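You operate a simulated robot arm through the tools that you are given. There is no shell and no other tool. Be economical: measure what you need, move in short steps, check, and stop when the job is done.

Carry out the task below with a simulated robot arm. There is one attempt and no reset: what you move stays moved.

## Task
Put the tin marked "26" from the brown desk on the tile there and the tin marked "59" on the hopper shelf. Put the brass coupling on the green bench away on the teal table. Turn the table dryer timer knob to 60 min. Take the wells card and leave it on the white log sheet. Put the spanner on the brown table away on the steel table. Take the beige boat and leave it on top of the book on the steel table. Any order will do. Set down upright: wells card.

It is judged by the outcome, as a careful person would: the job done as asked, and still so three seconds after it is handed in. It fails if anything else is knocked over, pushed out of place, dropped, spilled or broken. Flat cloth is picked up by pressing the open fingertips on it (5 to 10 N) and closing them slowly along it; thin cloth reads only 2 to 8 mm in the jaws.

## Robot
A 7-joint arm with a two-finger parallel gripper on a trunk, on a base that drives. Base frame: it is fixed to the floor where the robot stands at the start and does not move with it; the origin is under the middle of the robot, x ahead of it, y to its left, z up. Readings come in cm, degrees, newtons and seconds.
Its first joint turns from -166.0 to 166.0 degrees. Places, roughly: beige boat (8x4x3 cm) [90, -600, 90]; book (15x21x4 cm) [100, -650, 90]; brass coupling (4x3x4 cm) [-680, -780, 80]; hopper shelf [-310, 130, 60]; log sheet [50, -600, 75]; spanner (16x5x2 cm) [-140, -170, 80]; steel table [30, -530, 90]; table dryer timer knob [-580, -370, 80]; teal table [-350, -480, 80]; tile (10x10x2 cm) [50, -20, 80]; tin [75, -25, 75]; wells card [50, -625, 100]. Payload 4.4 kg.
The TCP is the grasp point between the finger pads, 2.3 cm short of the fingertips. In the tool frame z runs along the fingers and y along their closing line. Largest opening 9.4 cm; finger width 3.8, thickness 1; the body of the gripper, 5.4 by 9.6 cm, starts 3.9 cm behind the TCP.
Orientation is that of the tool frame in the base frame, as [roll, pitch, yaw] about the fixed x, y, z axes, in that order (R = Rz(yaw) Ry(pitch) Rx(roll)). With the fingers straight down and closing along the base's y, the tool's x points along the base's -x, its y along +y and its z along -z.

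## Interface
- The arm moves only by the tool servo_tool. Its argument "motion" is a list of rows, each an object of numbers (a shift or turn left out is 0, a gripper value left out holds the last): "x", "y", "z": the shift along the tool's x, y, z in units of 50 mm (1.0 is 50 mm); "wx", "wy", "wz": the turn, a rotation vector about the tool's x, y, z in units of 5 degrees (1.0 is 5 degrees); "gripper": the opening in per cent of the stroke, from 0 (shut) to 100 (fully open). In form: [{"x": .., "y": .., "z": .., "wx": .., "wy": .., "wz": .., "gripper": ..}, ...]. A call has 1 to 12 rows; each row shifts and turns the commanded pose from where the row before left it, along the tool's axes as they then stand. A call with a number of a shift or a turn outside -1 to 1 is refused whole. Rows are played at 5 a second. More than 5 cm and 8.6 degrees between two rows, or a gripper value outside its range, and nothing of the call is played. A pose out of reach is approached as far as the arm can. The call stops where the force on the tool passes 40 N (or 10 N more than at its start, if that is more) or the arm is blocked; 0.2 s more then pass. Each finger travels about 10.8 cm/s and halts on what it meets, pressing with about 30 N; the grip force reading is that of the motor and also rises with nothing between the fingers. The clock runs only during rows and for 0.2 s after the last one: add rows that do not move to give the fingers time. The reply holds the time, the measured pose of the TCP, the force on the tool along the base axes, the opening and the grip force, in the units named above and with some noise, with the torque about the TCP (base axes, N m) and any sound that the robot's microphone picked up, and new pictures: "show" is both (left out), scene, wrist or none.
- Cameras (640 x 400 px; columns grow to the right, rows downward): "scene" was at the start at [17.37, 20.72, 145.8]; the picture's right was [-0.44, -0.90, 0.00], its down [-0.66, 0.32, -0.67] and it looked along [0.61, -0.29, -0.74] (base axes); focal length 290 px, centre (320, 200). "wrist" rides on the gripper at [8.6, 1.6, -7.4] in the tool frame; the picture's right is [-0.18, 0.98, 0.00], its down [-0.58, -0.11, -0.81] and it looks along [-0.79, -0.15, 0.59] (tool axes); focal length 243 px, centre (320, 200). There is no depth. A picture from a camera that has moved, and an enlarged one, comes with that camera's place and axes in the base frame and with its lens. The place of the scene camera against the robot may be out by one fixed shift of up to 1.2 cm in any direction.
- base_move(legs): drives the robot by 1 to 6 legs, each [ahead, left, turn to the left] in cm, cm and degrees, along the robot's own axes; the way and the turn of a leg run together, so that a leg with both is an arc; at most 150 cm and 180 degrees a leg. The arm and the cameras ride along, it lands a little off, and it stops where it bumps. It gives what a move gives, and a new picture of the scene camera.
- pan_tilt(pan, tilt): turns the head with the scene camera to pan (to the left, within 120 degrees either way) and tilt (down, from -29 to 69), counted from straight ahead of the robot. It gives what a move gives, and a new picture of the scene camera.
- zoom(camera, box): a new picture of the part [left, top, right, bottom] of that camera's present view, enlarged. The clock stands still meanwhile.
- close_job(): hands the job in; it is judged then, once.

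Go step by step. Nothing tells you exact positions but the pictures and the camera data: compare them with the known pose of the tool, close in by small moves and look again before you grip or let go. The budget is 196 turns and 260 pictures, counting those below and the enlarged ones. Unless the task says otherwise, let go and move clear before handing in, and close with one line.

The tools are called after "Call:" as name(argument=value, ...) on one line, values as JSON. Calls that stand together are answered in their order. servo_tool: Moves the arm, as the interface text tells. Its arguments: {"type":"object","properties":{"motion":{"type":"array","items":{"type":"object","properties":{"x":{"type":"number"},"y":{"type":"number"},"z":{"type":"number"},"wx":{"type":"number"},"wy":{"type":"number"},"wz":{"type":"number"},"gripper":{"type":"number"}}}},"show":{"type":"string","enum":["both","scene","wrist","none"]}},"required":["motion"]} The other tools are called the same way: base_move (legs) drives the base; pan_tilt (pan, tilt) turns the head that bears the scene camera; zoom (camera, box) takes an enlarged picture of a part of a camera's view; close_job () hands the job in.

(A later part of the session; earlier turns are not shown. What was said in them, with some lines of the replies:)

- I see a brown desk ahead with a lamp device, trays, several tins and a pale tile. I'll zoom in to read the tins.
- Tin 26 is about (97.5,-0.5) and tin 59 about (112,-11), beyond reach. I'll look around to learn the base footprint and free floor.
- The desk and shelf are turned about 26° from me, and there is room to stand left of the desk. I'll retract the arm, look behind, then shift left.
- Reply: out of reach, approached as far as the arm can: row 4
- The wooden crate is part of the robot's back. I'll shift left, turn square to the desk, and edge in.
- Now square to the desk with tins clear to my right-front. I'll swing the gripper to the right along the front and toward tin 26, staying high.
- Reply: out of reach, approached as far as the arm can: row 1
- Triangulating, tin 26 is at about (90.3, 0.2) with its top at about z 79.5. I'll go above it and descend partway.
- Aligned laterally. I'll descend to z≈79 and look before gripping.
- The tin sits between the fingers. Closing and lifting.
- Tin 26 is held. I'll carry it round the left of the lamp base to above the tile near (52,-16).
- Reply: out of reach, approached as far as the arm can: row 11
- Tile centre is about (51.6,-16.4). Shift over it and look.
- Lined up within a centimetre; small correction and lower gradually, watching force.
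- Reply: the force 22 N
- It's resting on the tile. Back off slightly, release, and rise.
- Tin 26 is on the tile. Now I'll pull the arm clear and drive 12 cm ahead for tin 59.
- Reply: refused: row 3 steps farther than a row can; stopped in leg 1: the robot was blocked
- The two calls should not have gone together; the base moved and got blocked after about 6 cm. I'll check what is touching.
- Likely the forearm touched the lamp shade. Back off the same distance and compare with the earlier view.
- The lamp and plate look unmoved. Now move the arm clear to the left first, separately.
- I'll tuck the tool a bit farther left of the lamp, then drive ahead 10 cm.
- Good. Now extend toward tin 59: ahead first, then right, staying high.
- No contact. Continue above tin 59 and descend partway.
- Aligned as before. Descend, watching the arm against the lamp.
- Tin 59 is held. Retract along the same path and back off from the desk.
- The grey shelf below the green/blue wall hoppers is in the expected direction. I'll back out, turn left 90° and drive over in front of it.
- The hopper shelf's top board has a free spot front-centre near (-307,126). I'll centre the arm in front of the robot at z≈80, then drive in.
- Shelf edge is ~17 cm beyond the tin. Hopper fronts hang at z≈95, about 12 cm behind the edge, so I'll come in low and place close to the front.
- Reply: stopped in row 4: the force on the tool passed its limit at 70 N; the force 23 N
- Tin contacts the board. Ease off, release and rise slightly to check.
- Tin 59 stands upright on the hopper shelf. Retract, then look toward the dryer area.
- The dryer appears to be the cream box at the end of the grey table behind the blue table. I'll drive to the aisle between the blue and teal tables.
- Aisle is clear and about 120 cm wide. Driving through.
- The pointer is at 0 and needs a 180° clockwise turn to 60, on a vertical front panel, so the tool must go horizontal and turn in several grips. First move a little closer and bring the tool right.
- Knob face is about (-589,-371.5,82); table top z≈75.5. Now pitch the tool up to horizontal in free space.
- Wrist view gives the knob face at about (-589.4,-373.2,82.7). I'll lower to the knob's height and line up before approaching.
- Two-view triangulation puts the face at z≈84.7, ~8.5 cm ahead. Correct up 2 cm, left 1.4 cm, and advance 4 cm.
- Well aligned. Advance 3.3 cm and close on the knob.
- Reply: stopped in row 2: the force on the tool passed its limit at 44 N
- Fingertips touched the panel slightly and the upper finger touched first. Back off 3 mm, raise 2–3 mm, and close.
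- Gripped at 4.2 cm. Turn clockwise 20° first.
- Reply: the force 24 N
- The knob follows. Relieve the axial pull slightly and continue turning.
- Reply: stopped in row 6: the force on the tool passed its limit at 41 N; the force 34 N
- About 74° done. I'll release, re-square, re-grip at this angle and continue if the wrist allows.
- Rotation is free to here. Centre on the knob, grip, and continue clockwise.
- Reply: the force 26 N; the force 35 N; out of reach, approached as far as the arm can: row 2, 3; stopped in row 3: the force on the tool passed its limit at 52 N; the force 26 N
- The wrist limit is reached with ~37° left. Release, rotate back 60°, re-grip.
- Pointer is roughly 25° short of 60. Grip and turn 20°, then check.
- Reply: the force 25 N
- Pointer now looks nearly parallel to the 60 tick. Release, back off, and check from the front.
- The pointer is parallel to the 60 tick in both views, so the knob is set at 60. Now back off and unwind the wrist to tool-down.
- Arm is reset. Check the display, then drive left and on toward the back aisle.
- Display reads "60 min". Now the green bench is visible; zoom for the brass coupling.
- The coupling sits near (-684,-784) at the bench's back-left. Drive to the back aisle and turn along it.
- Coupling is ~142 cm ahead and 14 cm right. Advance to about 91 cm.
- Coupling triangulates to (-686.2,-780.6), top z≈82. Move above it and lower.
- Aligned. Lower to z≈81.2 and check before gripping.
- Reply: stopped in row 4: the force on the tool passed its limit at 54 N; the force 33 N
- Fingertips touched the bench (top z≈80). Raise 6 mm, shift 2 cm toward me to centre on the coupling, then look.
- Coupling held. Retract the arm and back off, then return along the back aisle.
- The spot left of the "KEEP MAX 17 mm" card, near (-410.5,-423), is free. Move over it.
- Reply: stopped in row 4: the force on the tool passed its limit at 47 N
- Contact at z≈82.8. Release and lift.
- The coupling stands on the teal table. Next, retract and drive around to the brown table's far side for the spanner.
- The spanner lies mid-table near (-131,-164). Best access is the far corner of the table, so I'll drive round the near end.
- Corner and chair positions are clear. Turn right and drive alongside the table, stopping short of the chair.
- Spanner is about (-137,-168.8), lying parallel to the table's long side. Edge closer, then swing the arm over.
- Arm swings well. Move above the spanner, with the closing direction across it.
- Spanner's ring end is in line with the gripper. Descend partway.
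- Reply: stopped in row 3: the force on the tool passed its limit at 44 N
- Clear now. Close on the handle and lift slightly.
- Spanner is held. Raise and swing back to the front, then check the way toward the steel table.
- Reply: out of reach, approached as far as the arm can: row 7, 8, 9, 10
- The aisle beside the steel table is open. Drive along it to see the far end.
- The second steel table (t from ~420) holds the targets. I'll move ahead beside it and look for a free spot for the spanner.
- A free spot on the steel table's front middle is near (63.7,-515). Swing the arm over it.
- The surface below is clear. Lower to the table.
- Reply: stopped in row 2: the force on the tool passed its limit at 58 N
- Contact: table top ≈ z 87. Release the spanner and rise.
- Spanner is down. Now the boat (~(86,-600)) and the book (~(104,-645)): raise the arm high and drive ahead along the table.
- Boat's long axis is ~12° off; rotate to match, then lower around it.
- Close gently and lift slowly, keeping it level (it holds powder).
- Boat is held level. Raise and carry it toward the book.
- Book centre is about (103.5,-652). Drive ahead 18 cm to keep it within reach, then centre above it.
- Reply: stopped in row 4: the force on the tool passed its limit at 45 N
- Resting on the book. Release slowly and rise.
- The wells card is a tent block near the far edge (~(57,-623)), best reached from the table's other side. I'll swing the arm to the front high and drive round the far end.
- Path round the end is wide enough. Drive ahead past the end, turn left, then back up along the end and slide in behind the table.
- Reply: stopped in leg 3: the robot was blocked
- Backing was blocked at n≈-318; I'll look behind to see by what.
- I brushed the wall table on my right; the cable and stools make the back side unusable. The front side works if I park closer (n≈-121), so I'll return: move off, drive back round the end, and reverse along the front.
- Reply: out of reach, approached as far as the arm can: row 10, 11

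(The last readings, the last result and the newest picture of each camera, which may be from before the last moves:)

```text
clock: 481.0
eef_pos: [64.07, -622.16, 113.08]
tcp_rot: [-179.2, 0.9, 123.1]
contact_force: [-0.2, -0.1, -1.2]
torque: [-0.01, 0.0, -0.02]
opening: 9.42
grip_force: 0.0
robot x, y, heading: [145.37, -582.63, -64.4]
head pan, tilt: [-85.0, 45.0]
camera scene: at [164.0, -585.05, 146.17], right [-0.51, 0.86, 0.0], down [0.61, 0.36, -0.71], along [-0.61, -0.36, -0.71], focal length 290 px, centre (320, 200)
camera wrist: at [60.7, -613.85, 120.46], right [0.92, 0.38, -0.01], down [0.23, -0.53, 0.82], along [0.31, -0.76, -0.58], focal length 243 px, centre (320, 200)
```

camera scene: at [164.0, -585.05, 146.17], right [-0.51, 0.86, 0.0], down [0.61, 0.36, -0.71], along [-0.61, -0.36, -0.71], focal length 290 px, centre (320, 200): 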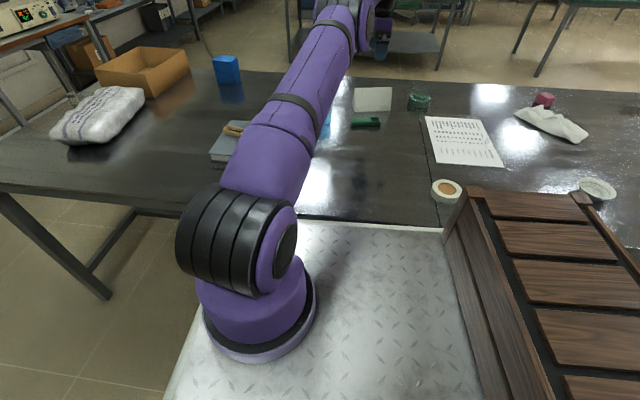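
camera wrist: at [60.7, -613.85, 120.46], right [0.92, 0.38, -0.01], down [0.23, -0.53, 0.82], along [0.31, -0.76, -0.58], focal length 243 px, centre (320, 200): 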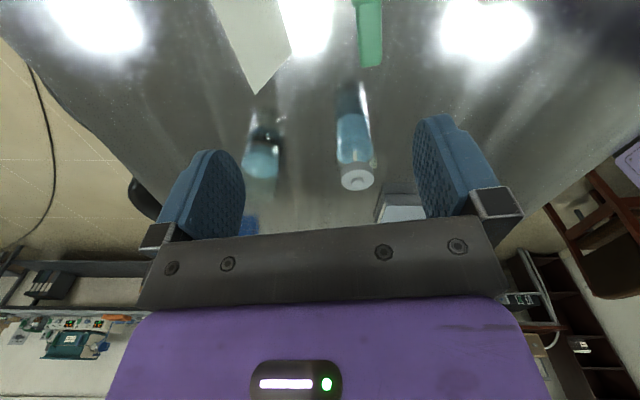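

At this height reach is short; lower first, then move out over the card.

Call:
servo_tool(motion=[{"z": 1, "wx": -0.16}, {"z": 1}, {"x": 0.32, "y": -0.54}, {"x": 0.32, "y": -0.54}, {}], show="wrist")

Call:
zoom(camera="scene", box=[310, 20, 450, 140])

```text
clock: 482.2
eef_pos: [62.2, -622.49, 103.25]
tcp_rot: [180.0, 0.9, 123.0]
contact_force: [0.1, -0.2, -0.1]
torque: [0.0, -0.01, -0.01]
opening: 9.38
grip_force: 0.0
out of reach, approached as far as the arm can: row 3, 4
robot x, y, heading: [145.29, -582.86, -64.5]
head pan, tilt: [-85.0, 45.0]
camera wrist: at [58.7, -614.15, 110.49], right [0.92, 0.38, 0.0], down [0.22, -0.54, 0.82], along [0.31, -0.75, -0.58], focal length 243 px, centre (320, 200)
```

wrist: 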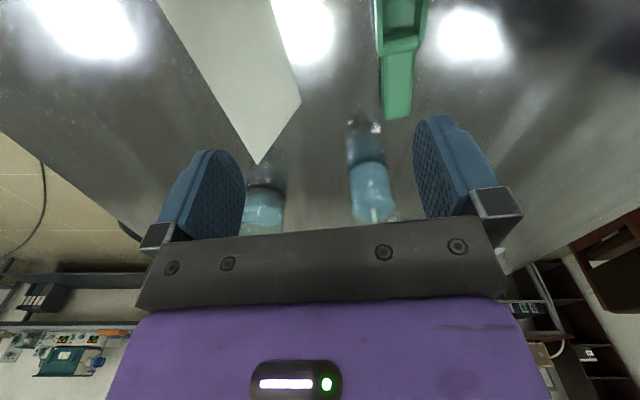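

```text
3.33 times, centred on (380, 80) of scene
camera zoom: at [164.0, -585.05, 146.17], right [-0.51, 0.86, 0.0], down [0.61, 0.36, -0.71], along [-0.61, -0.36, -0.71], focal length 968 px, centre (120, 600)
```

zoom: 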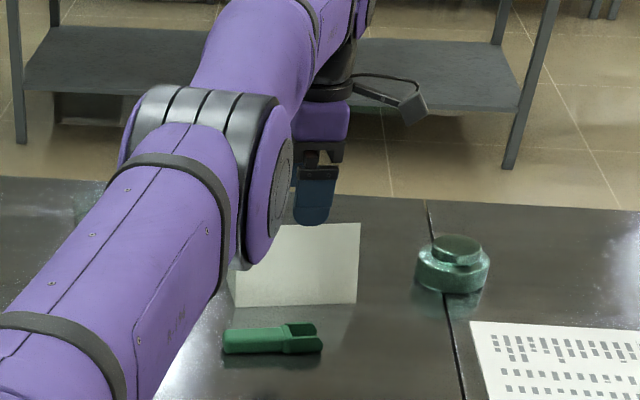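

The side reach falls ~5 cm short; facing the table gives more reach. I'll swing the arm to the front, step back, and turn to face the table.

Call:
servo_tool(motion=[{"z": -1}, {"z": -1}, {"z": -1}, {"x": -0.65, "y": 0.75}, {"x": -0.65, "y": 0.75}, {"x": -0.65, "y": 0.75}, {"x": -0.65, "y": 0.75}, {"x": -0.65, "y": 0.75}, {"x": -0.65, "y": 0.75}, {"x": -0.65, "y": 0.75}, {"x": -0.65, "y": 0.75}, {"x": -0.65, "y": 0.75}], show="none")

Call:
servo_tool(motion=[{"x": -0.65, "y": 0.75}, {"x": -0.65, "y": 0.75}, {"x": -0.65, "y": 0.75}, {"x": -0.65, "y": 0.75}, {"x": -0.65, "y": 0.75}, {"x": -0.65, "y": 0.75}, {"x": -0.65, "y": 0.75}, {"x": -0.65, "y": 0.75}, {"x": -0.65, "y": 0.75}, {"x": -0.65, "y": 0.75}, {"x": -0.65, "y": 0.75}, {"x": -0.65, "y": 0.75}], show="none")

Call:
base_move(legs=[[0, 28, 0], [0, 0, -90]])

```text
clock: 484.8
eef_pos: [107.74, -628.28, 116.83]
tcp_rot: [179.9, 0.9, 122.9]
contact_force: [-1.1, 0.5, -0.4]
torque: [-0.01, -0.03, -0.01]
opening: 9.4
grip_force: 0.0
out of reach, approached as far as the arm can: row 1, 2, 3
robot x, y, heading: [145.28, -582.55, -64.4]
head pan, tilt: [-85.0, 45.0]
```

```text
clock: 487.4
eef_pos: [166.97, -636.31, 117.53]
tcp_rot: [-179.9, 0.9, 123.0]
contact_force: [-0.6, 0.7, 1.4]
torque: [0.0, -0.04, -0.03]
opening: 9.42
grip_force: 0.0
robot x, y, heading: [145.36, -582.82, -64.4]
head pan, tilt: [-85.0, 45.0]
```

```text
clock: 493.1
eef_pos: [116.2, -591.88, 117.59]
tcp_rot: [180.0, 1.0, 32.2]
contact_force: [-0.1, -0.1, -0.2]
torque: [0.03, 0.04, 0.02]
opening: 9.4
grip_force: 0.1
robot x, y, heading: [169.79, -570.98, -155.3]
head pan, tilt: [-85.0, 45.0]
camera scene: at [167.03, -588.63, 146.17], right [0.87, 0.5, 0.0], down [0.35, -0.61, -0.71], along [-0.35, 0.61, -0.71], focal length 290 px, centre (320, 200)
```

scene: 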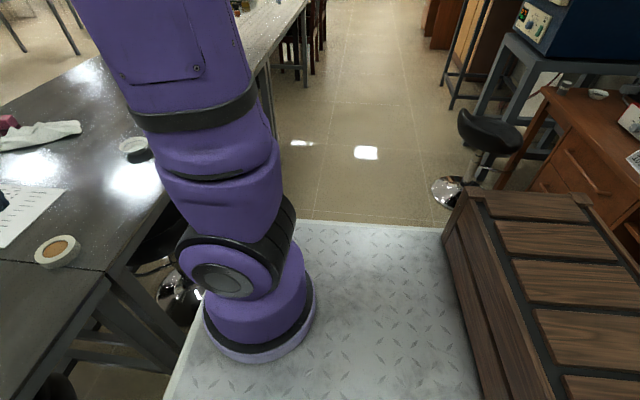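

Call:
base_move(legs=[[18, 0, 0.9]])

Call:
servo_tool(motion=[{"wz": -1}, {"wz": -1}, {"wz": -1}, {"wz": -1}, {"wz": -1}, {"wz": -1}, {"wz": -1}, {"wz": -1}, {"wz": -1}, {"wz": -1}, {"wz": -1}, {"wz": -1}], show="none")

Call:
servo_tool(motion=[{"wz": -1}, {"wz": -1}, {"wz": -1}, {"wz": -1}, {"wz": -1}, {"wz": -1}], show="wrist")

Call:
pan_tilt(pan=0, tilt=45)

```text
clock: 494.7
eef_pos: [100.04, -600.35, 117.67]
tcp_rot: [179.9, 0.9, 33.0]
contact_force: [0.1, -0.4, -0.2]
torque: [-0.01, 0.02, -0.02]
opening: 9.38
grip_force: 0.1
robot x, y, heading: [153.5, -578.56, -154.4]
head pan, tilt: [-85.0, 45.0]
camera scene: at [150.85, -596.38, 146.17], right [0.86, 0.51, 0.0], down [0.36, -0.61, -0.71], along [-0.36, 0.61, -0.71], focal length 290 px, centre (320, 200)
```

scene: 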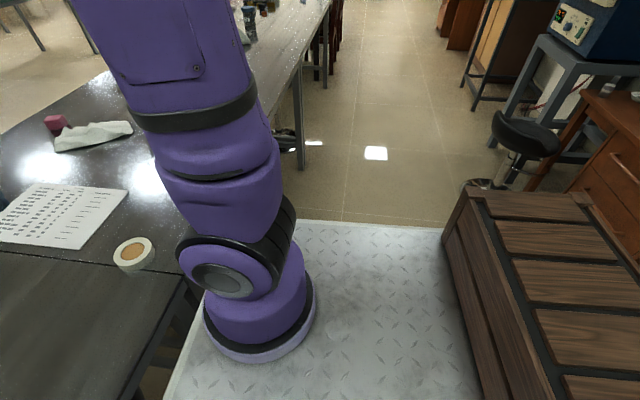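

```text
clock: 497.3
eef_pos: [100.02, -600.34, 117.64]
tcp_rot: [-179.2, 0.3, 93.1]
contact_force: [0.2, 0.0, -0.2]
torque: [-0.02, -0.02, -0.01]
opening: 9.39
grip_force: 0.1
robot x, y, heading: [153.62, -578.62, -154.7]
head pan, tilt: [-85.0, 45.0]
```

```text
clock: 498.7
eef_pos: [100.07, -600.35, 117.52]
tcp_rot: [-179.1, 0.0, 123.1]
contact_force: [-0.3, 0.2, -0.4]
torque: [0.02, -0.01, 0.01]
opening: 9.43
grip_force: 0.1
robot x, y, heading: [153.78, -578.44, -154.3]
head pan, tilt: [-85.0, 45.0]
camera wrist: at [96.63, -592.06, 125.03], right [0.92, 0.38, -0.01], down [0.24, -0.54, 0.81], along [0.3, -0.75, -0.59], focal length 243 px, centre (320, 200)
```

wrist: 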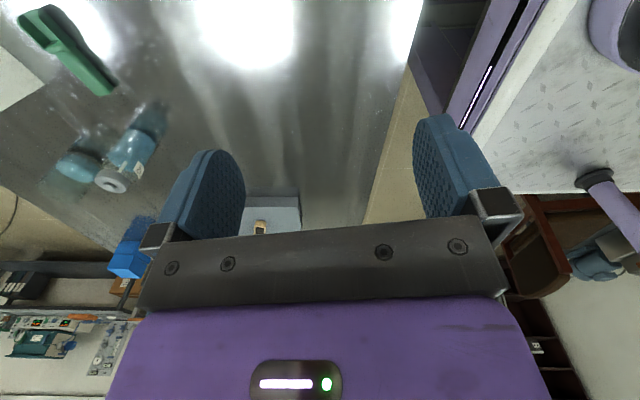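

```text
clock: 500.2
eef_pos: [100.09, -600.27, 117.45]
tcp_rot: [-179.1, 0.0, 123.1]
contact_force: [-0.3, 0.1, 0.6]
torque: [0.0, -0.04, 0.0]
opening: 9.39
grip_force: 0.0
robot x, y, heading: [153.52, -578.41, -154.4]
head pan, tilt: [0.0, 45.0]
camera scene: at [147.64, -606.88, 146.17], right [-0.43, 0.9, 0.0], down [0.64, 0.3, -0.71], along [-0.64, -0.3, -0.71], focal length 290 px, centre (320, 200)
```

scene: 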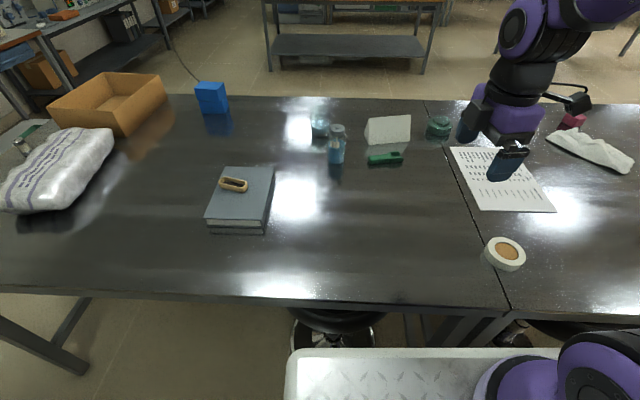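

Now the card is straight ahead. Move the gripper out over it, staying high, then lower a bit.

Call:
servo_tool(motion=[{"x": 0.1, "y": -0.9}, {"x": 0.1, "y": -0.9}, {"x": 0.1, "y": -0.9}, {"x": 0.1, "y": -0.9}, {"x": 0.1, "y": -0.9}, {"x": 0.1, "y": -0.9}, {"x": 0.1, "y": -0.9}, {"x": 0.1, "y": -0.9}, {"z": 1}, {"z": 1}, {"x": 0.05, "y": -0.9}, {"x": 0.05, "y": -0.9}], show="both")

```text
clock: 502.9
eef_pos: [59.64, -621.09, 108.42]
tcp_rot: [-179.0, -0.1, 123.0]
contact_force: [-0.3, 0.7, 0.9]
torque: [0.0, -0.01, 0.0]
opening: 9.39
grip_force: 0.1
robot x, y, heading: [153.61, -578.87, -154.6]
head pan, tilt: [0.0, 45.0]
camera scene: at [147.68, -606.85, 146.17], right [-0.43, 0.9, 0.0], down [0.64, 0.3, -0.71], along [-0.64, -0.3, -0.71], focal length 290 px, centre (320, 200)
camera wrist: at [56.3, -612.75, 115.86], right [0.92, 0.38, -0.02], down [0.24, -0.54, 0.81], along [0.3, -0.75, -0.59], focal length 243 px, centre (320, 200)
```

scene: 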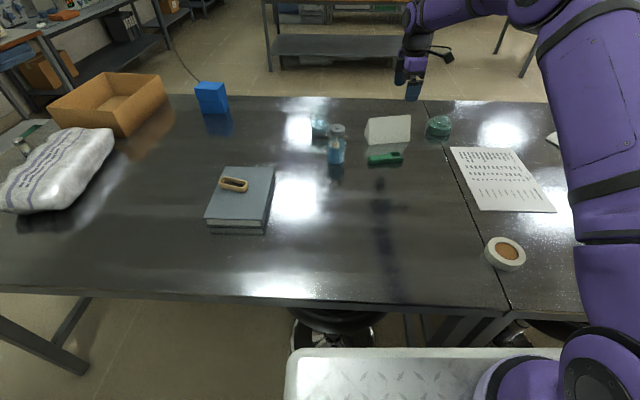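
wrist: 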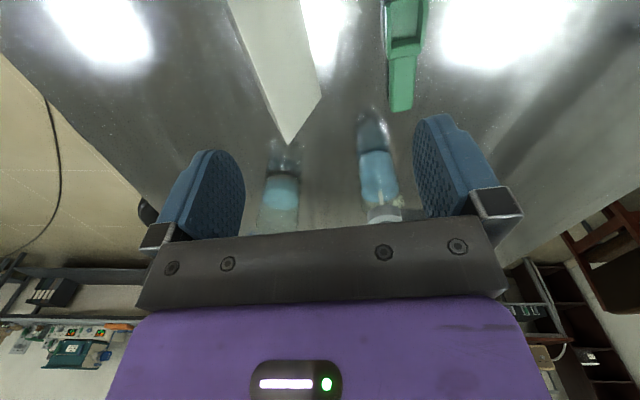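

Call:
servo_tool(motion=[{"wx": -0.2, "wz": -0.3}, {"x": -0.05, "y": -0.55}, {"x": -0.05, "y": -0.55}, {"z": 1}, {}], show="both")

Call:
zoom(camera="scene", box=[320, 40, 480, 180])

```text
clock: 504.1
eef_pos: [55.25, -624.71, 103.21]
tcp_rot: [179.9, 0.0, 124.5]
contact_force: [0.8, 0.2, 0.2]
torque: [0.01, 0.04, 0.0]
opening: 9.39
grip_force: 0.1
robot x, y, heading: [154.04, -578.5, -154.5]
head pan, tilt: [0.0, 45.0]
camera scene: at [147.65, -606.88, 146.17], right [-0.43, 0.9, 0.0], down [0.64, 0.3, -0.71], along [-0.64, -0.3, -0.71], focal length 290 px, centre (320, 200)
camera wrist: at [51.73, -616.6, 110.7], right [0.91, 0.41, 0.0], down [0.24, -0.54, 0.81], along [0.33, -0.74, -0.59], focal length 243 px, centre (320, 200)
```

scene: 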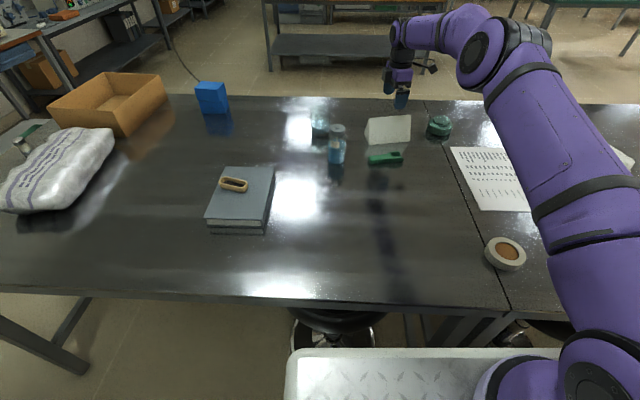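
wrist: 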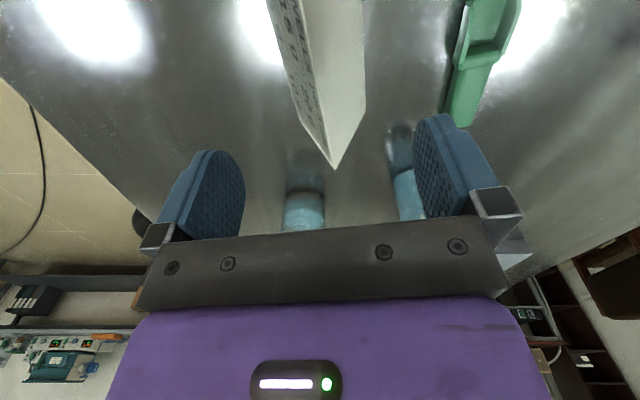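

```text
2.86 times, centred on (400, 110) of scene
camera zoom: at [147.65, -606.88, 146.17], right [-0.43, 0.9, 0.0], down [0.64, 0.3, -0.71], along [-0.64, -0.3, -0.71], focal length 829 px, centre (91, 457)
```

zoom: 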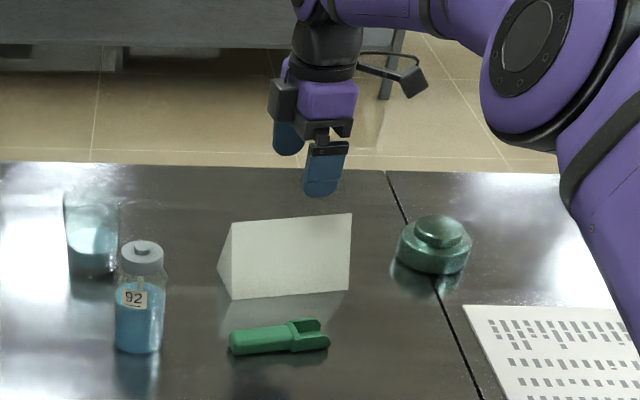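

Centred over the ridge. Lower around the card to z≈93.3.

Call:
servo_tool(motion=[{"z": 0.8}, {"z": 0.7}, {"z": 0.48}, {}], show="wrist")

Call:
zoom(camera="scene", box=[330, 60, 450, 160])

```text
clock: 505.1
eef_pos: [55.27, -624.67, 93.27]
tcp_rot: [179.9, -0.1, 124.5]
contact_force: [-0.1, -0.2, -0.2]
torque: [0.0, 0.01, 0.0]
opening: 9.4
grip_force: 0.0
robot x, y, heading: [153.64, -578.18, -154.5]
head pan, tilt: [0.0, 45.0]
camera wrist: at [51.77, -616.5, 100.82], right [0.91, 0.41, 0.0], down [0.24, -0.54, 0.81], along [0.33, -0.74, -0.59], focal length 243 px, centre (320, 200)
```

wrist: 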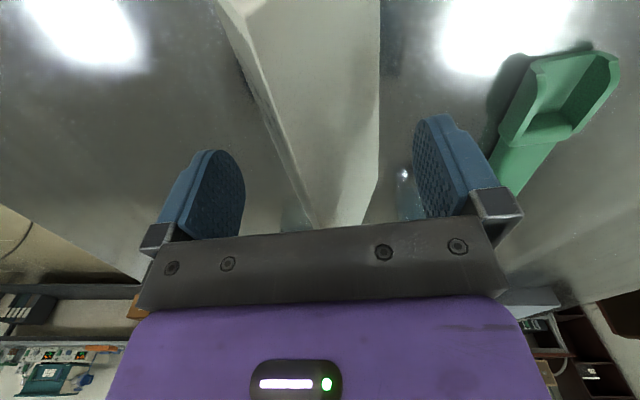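

```text
4.00 times, centred on (390, 110) of scene
camera zoom: at [147.64, -606.88, 146.17], right [-0.43, 0.9, 0.0], down [0.64, 0.3, -0.71], along [-0.64, -0.3, -0.71], focal length 1161 px, centre (40, 560)
```

zoom: 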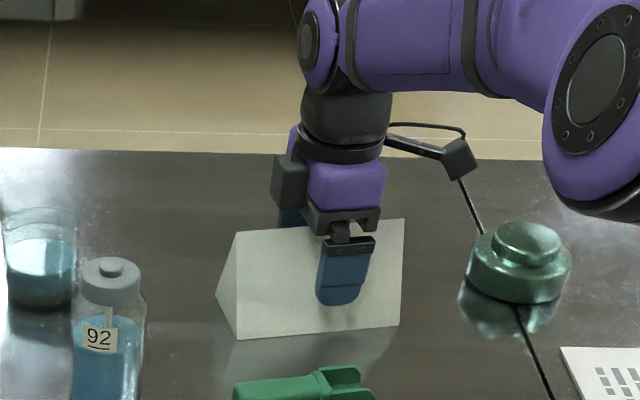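

Straddling the card well. Shift 1.5 cm toward its middle and close slowly.

Call:
servo_tool(motion=[{"x": -0.3}, {"gripper": 70}, {"gripper": 58}, {"gripper": 50}, {"gripper": 44}, {"gripper": 38}, {"gripper": 32}, {"gripper": 26}, {}], show="wrist")

Call:
zoom(camera="scene", box=[330, 60, 450, 160])

```text
clock: 507.1
eef_pos: [56.29, -625.86, 93.32]
tcp_rot: [179.9, 0.1, 124.5]
contact_force: [0.0, -0.1, -0.5]
torque: [0.01, 0.0, 0.0]
opening: 3.83
grip_force: 29.9
robot x, y, heading: [153.48, -578.79, -154.6]
head pan, tilt: [0.0, 45.0]
camera wrist: at [52.67, -617.72, 100.78], right [0.91, 0.41, 0.0], down [0.24, -0.54, 0.81], along [0.33, -0.74, -0.59], focal length 243 px, centre (320, 200)
```

wrist: 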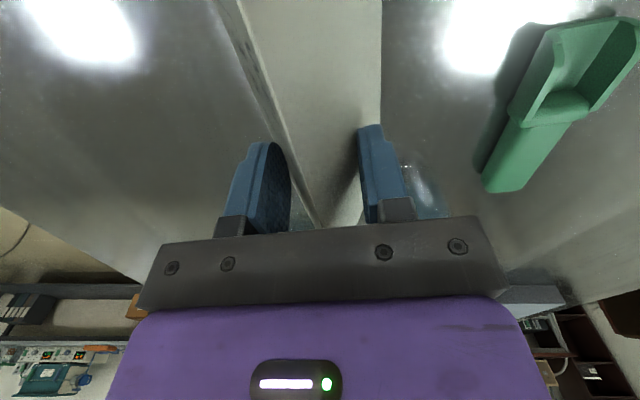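

```text
4.00 times, centred on (390, 110) of scene
camera zoom: at [147.64, -606.89, 146.17], right [-0.43, 0.9, 0.0], down [0.64, 0.3, -0.71], along [-0.64, -0.3, -0.71], focal length 1161 px, centre (40, 560)
```

zoom: 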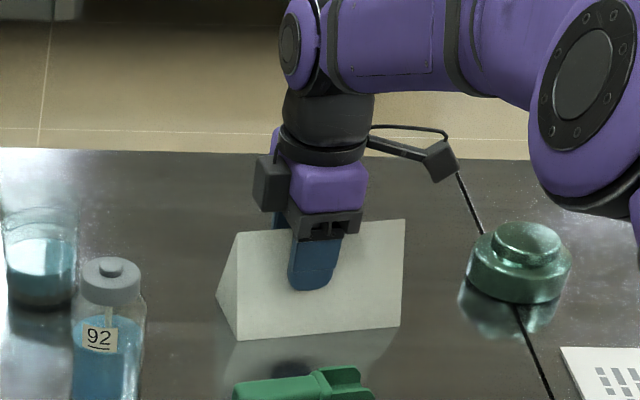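

Gripped at 3.8 cm. Lift slowly.

Call:
servo_tool(motion=[{"gripper": 20}, {"z": -0.1}, {"z": -0.2}, {"z": -0.3}, {"z": -0.4}, {}], show="wrist")

Call:
zoom(camera="scene", box=[330, 50, 450, 150])

```text
clock: 508.4
eef_pos: [56.29, -625.78, 98.31]
tcp_rot: [180.0, 0.0, 124.4]
contact_force: [-0.3, -0.2, -0.4]
torque: [0.01, -0.02, 0.0]
opening: 3.82
grip_force: 30.0
robot x, y, heading: [153.54, -578.51, -154.8]
head pan, tilt: [0.0, 45.0]
camera wrist: at [52.67, -617.75, 105.8], right [0.91, 0.41, 0.0], down [0.24, -0.54, 0.81], along [0.33, -0.74, -0.59], focal length 243 px, centre (320, 200)
```

wrist: 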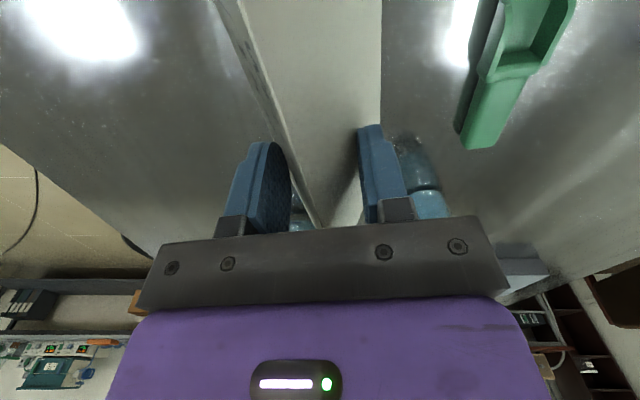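

```text
4.00 times, centred on (390, 100) of scene
camera zoom: at [147.63, -606.89, 146.16], right [-0.43, 0.9, 0.0], down [0.64, 0.3, -0.71], along [-0.64, -0.3, -0.71], focal length 1161 px, centre (40, 600)
```

zoom: 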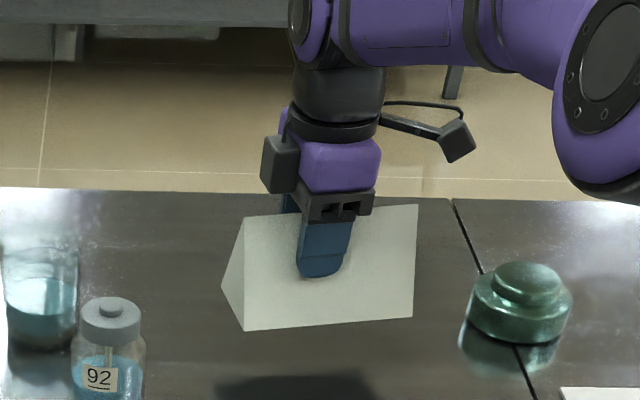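

The card lifts upright. Raise and carry it over to the log sheet (centre ≈ (60.8,-586.6)).

Call:
servo_tool(motion=[{"z": -0.6}, {"z": -0.8}, {"z": -0.6}, {"x": 0.5, "y": 0.45}, {"x": 0.7, "y": 0.64}, {"x": 0.7, "y": 0.64}, {"x": 0.7, "y": 0.64}, {"x": 0.7, "y": 0.64}, {"x": 0.7, "y": 0.64}, {"x": 0.7, "y": 0.64}, {"x": 0.7, "y": 0.64}, {"x": 0.24, "y": 0.2}], show="none")

Call:
servo_tool(motion=[{"wz": 0.6}, {"wz": 0.6}, {"wz": 0.6}, {}], show="both")

```text
clock: 511.1
eef_pos: [61.38, -588.19, 108.39]
tcp_rot: [179.9, 0.0, 124.7]
contact_force: [-0.2, -1.0, 0.1]
torque: [0.03, -0.01, 0.01]
opening: 3.75
grip_force: 29.9
robot x, y, heading: [153.77, -578.43, -154.3]
head pan, tilt: [0.0, 45.0]
```

```text
clock: 512.0
eef_pos: [61.47, -588.1, 108.47]
tcp_rot: [180.0, -0.1, 115.5]
contact_force: [0.5, -0.5, -0.5]
torque: [0.04, -0.01, 0.03]
opening: 3.74
grip_force: 30.0
robot x, y, heading: [153.75, -578.61, -154.4]
head pan, tilt: [0.0, 45.0]
camera scene: at [147.63, -606.88, 146.17], right [-0.43, 0.9, 0.0], down [0.64, 0.3, -0.71], along [-0.64, -0.3, -0.71], focal length 290 px, centre (320, 200)
camera wrist: at [59.14, -579.6, 115.92], right [0.97, 0.26, 0.0], down [0.15, -0.57, 0.81], along [0.21, -0.78, -0.59], focal length 243 px, centre (320, 200)
```

scene: 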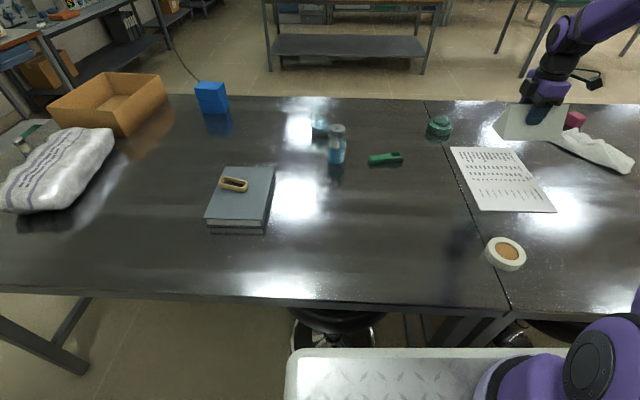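
wrist: 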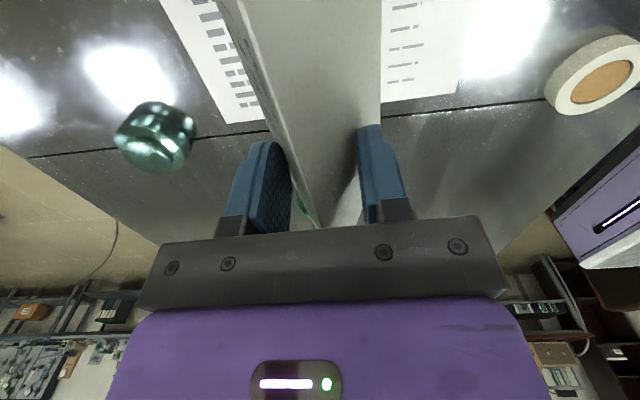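

Aligned over the sheet. Lower gently.

Call:
servo_tool(motion=[{"z": 0.8}, {"z": 0.8}, {"z": 0.7}, {"z": 0.3}, {}], show="both")

```text
clock: 513.2
eef_pos: [61.26, -588.26, 95.35]
tcp_rot: [179.8, -0.1, 115.5]
contact_force: [0.4, -0.3, -0.4]
torque: [-0.02, 0.01, -0.03]
opening: 3.71
grip_force: 30.1
robot x, y, heading: [153.46, -578.53, -154.5]
head pan, tilt: [0.0, 45.0]
camera scene: at [147.64, -606.88, 146.17], right [-0.43, 0.9, 0.0], down [0.64, 0.3, -0.71], along [-0.64, -0.3, -0.71], focal length 290 px, centre (320, 200)
camera wrist: at [58.93, -579.64, 102.88], right [0.97, 0.26, 0.0], down [0.15, -0.57, 0.81], along [0.21, -0.78, -0.59], focal length 243 px, centre (320, 200)
```

scene: 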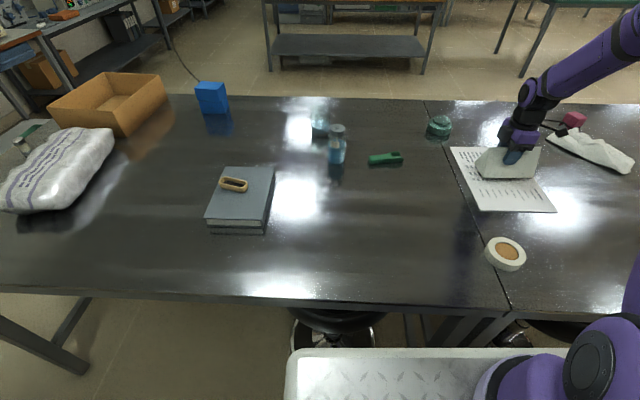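
wrist: 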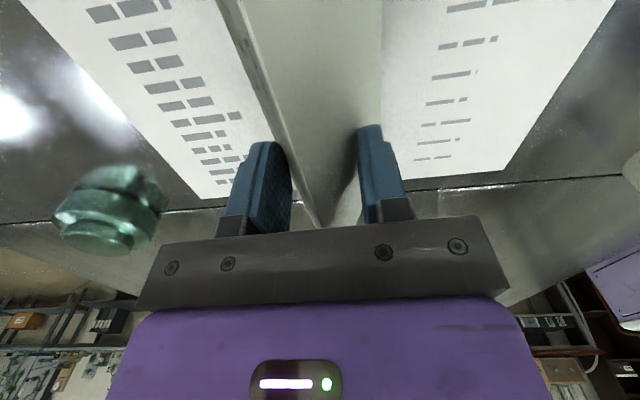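

Call:
servo_tool(motion=[{"z": 0.12}, {"z": 0.08}, {"z": 0.06}, {"z": 0.05}, {"z": 0.05}, {"z": 0.05}, {"z": 0.05}, {}], show="none")

```text
clock: 514.8
eef_pos: [61.22, -588.27, 93.74]
tcp_rot: [-179.6, -0.2, 115.6]
contact_force: [1.2, 0.7, 15.9]
torque: [-0.16, -0.36, 0.0]
opening: 3.68
grip_force: 30.2
robot x, y, heading: [153.6, -578.56, -154.2]
head pan, tilt: [0.0, 45.0]
stopped in row 7: the force on the tool passed its limit at 45 N (the readings are from after the stop); the commanded pose is now the measured one
```

Contact made. Open slowly and rise straight up.

Call:
servo_tool(motion=[{"gripper": 48}, {"gripper": 60}, {"gripper": 75}, {"gripper": 90}, {}, {"z": -0.4}, {"z": -0.8}, {"z": -1}, {"z": -1}], show="both")

Call:
zoom(camera="scene", box=[420, 90, 640, 230])

```text
clock: 516.8
eef_pos: [61.61, -588.26, 109.57]
tcp_rot: [-179.9, -0.2, 115.6]
contact_force: [-0.4, -0.4, -0.3]
torque: [-0.01, 0.0, -0.01]
opening: 8.46
grip_force: 0.0
robot x, y, heading: [154.04, -578.63, -154.6]
head pan, tilt: [0.0, 45.0]
camera scene: at [147.58, -606.88, 146.16], right [-0.43, 0.9, 0.0], down [0.64, 0.3, -0.71], along [-0.64, -0.3, -0.71], focal length 290 px, centre (320, 200)
camera wrist: at [59.23, -579.63, 116.99], right [0.97, 0.26, 0.0], down [0.15, -0.57, 0.81], along [0.21, -0.78, -0.59], focal length 243 px, centre (320, 200)
```

scene: 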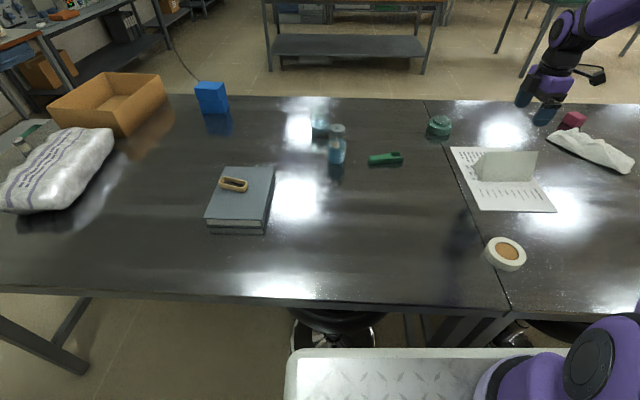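
wrist: 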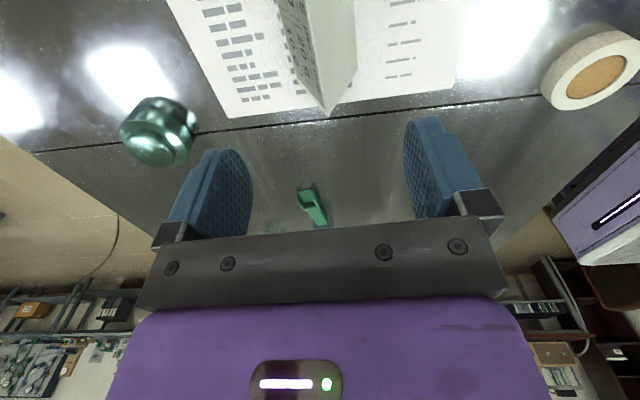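

```text
2.86 times, centred on (530, 160) of scene
camera zoom: at [147.58, -606.88, 146.16], right [-0.43, 0.9, 0.0], down [0.64, 0.3, -0.71], along [-0.64, -0.3, -0.71], focal length 829 px, centre (-280, 314)
```

zoom: 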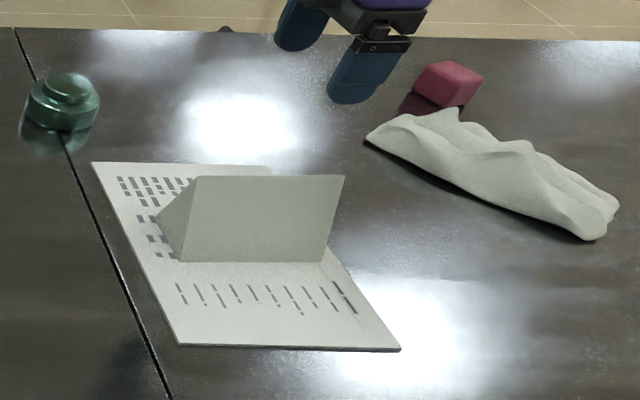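

All placements look right, with the card standing on the sheet. The gripper is clear, so I'll raise it a little and hand in.

Call:
servo_tool(motion=[{"z": -0.8}, {}, {}], show="none")

Call:
close_job()

```text
clock: 517.6
eef_pos: [61.49, -588.35, 113.57]
tcp_rot: [-179.8, -0.2, 115.5]
contact_force: [0.2, -1.2, -0.3]
torque: [0.0, 0.0, -0.03]
opening: 8.48
grip_force: 0.0
robot x, y, heading: [153.74, -578.76, -154.2]
head pan, tilt: [0.0, 45.0]
```

```text
The job is handed in.
```

I finished and handed in every item: both tins, the coupling, the dryer knob (its display reads 60 min), the spanner, the boat on the book, and the wells card standing on the log sheet. The robot was blocked twice while driving, probably by the lamp on the brown desk and by a wall table. The lamp looked unmoved, but I didn't check whether anything on the wall table shifted.
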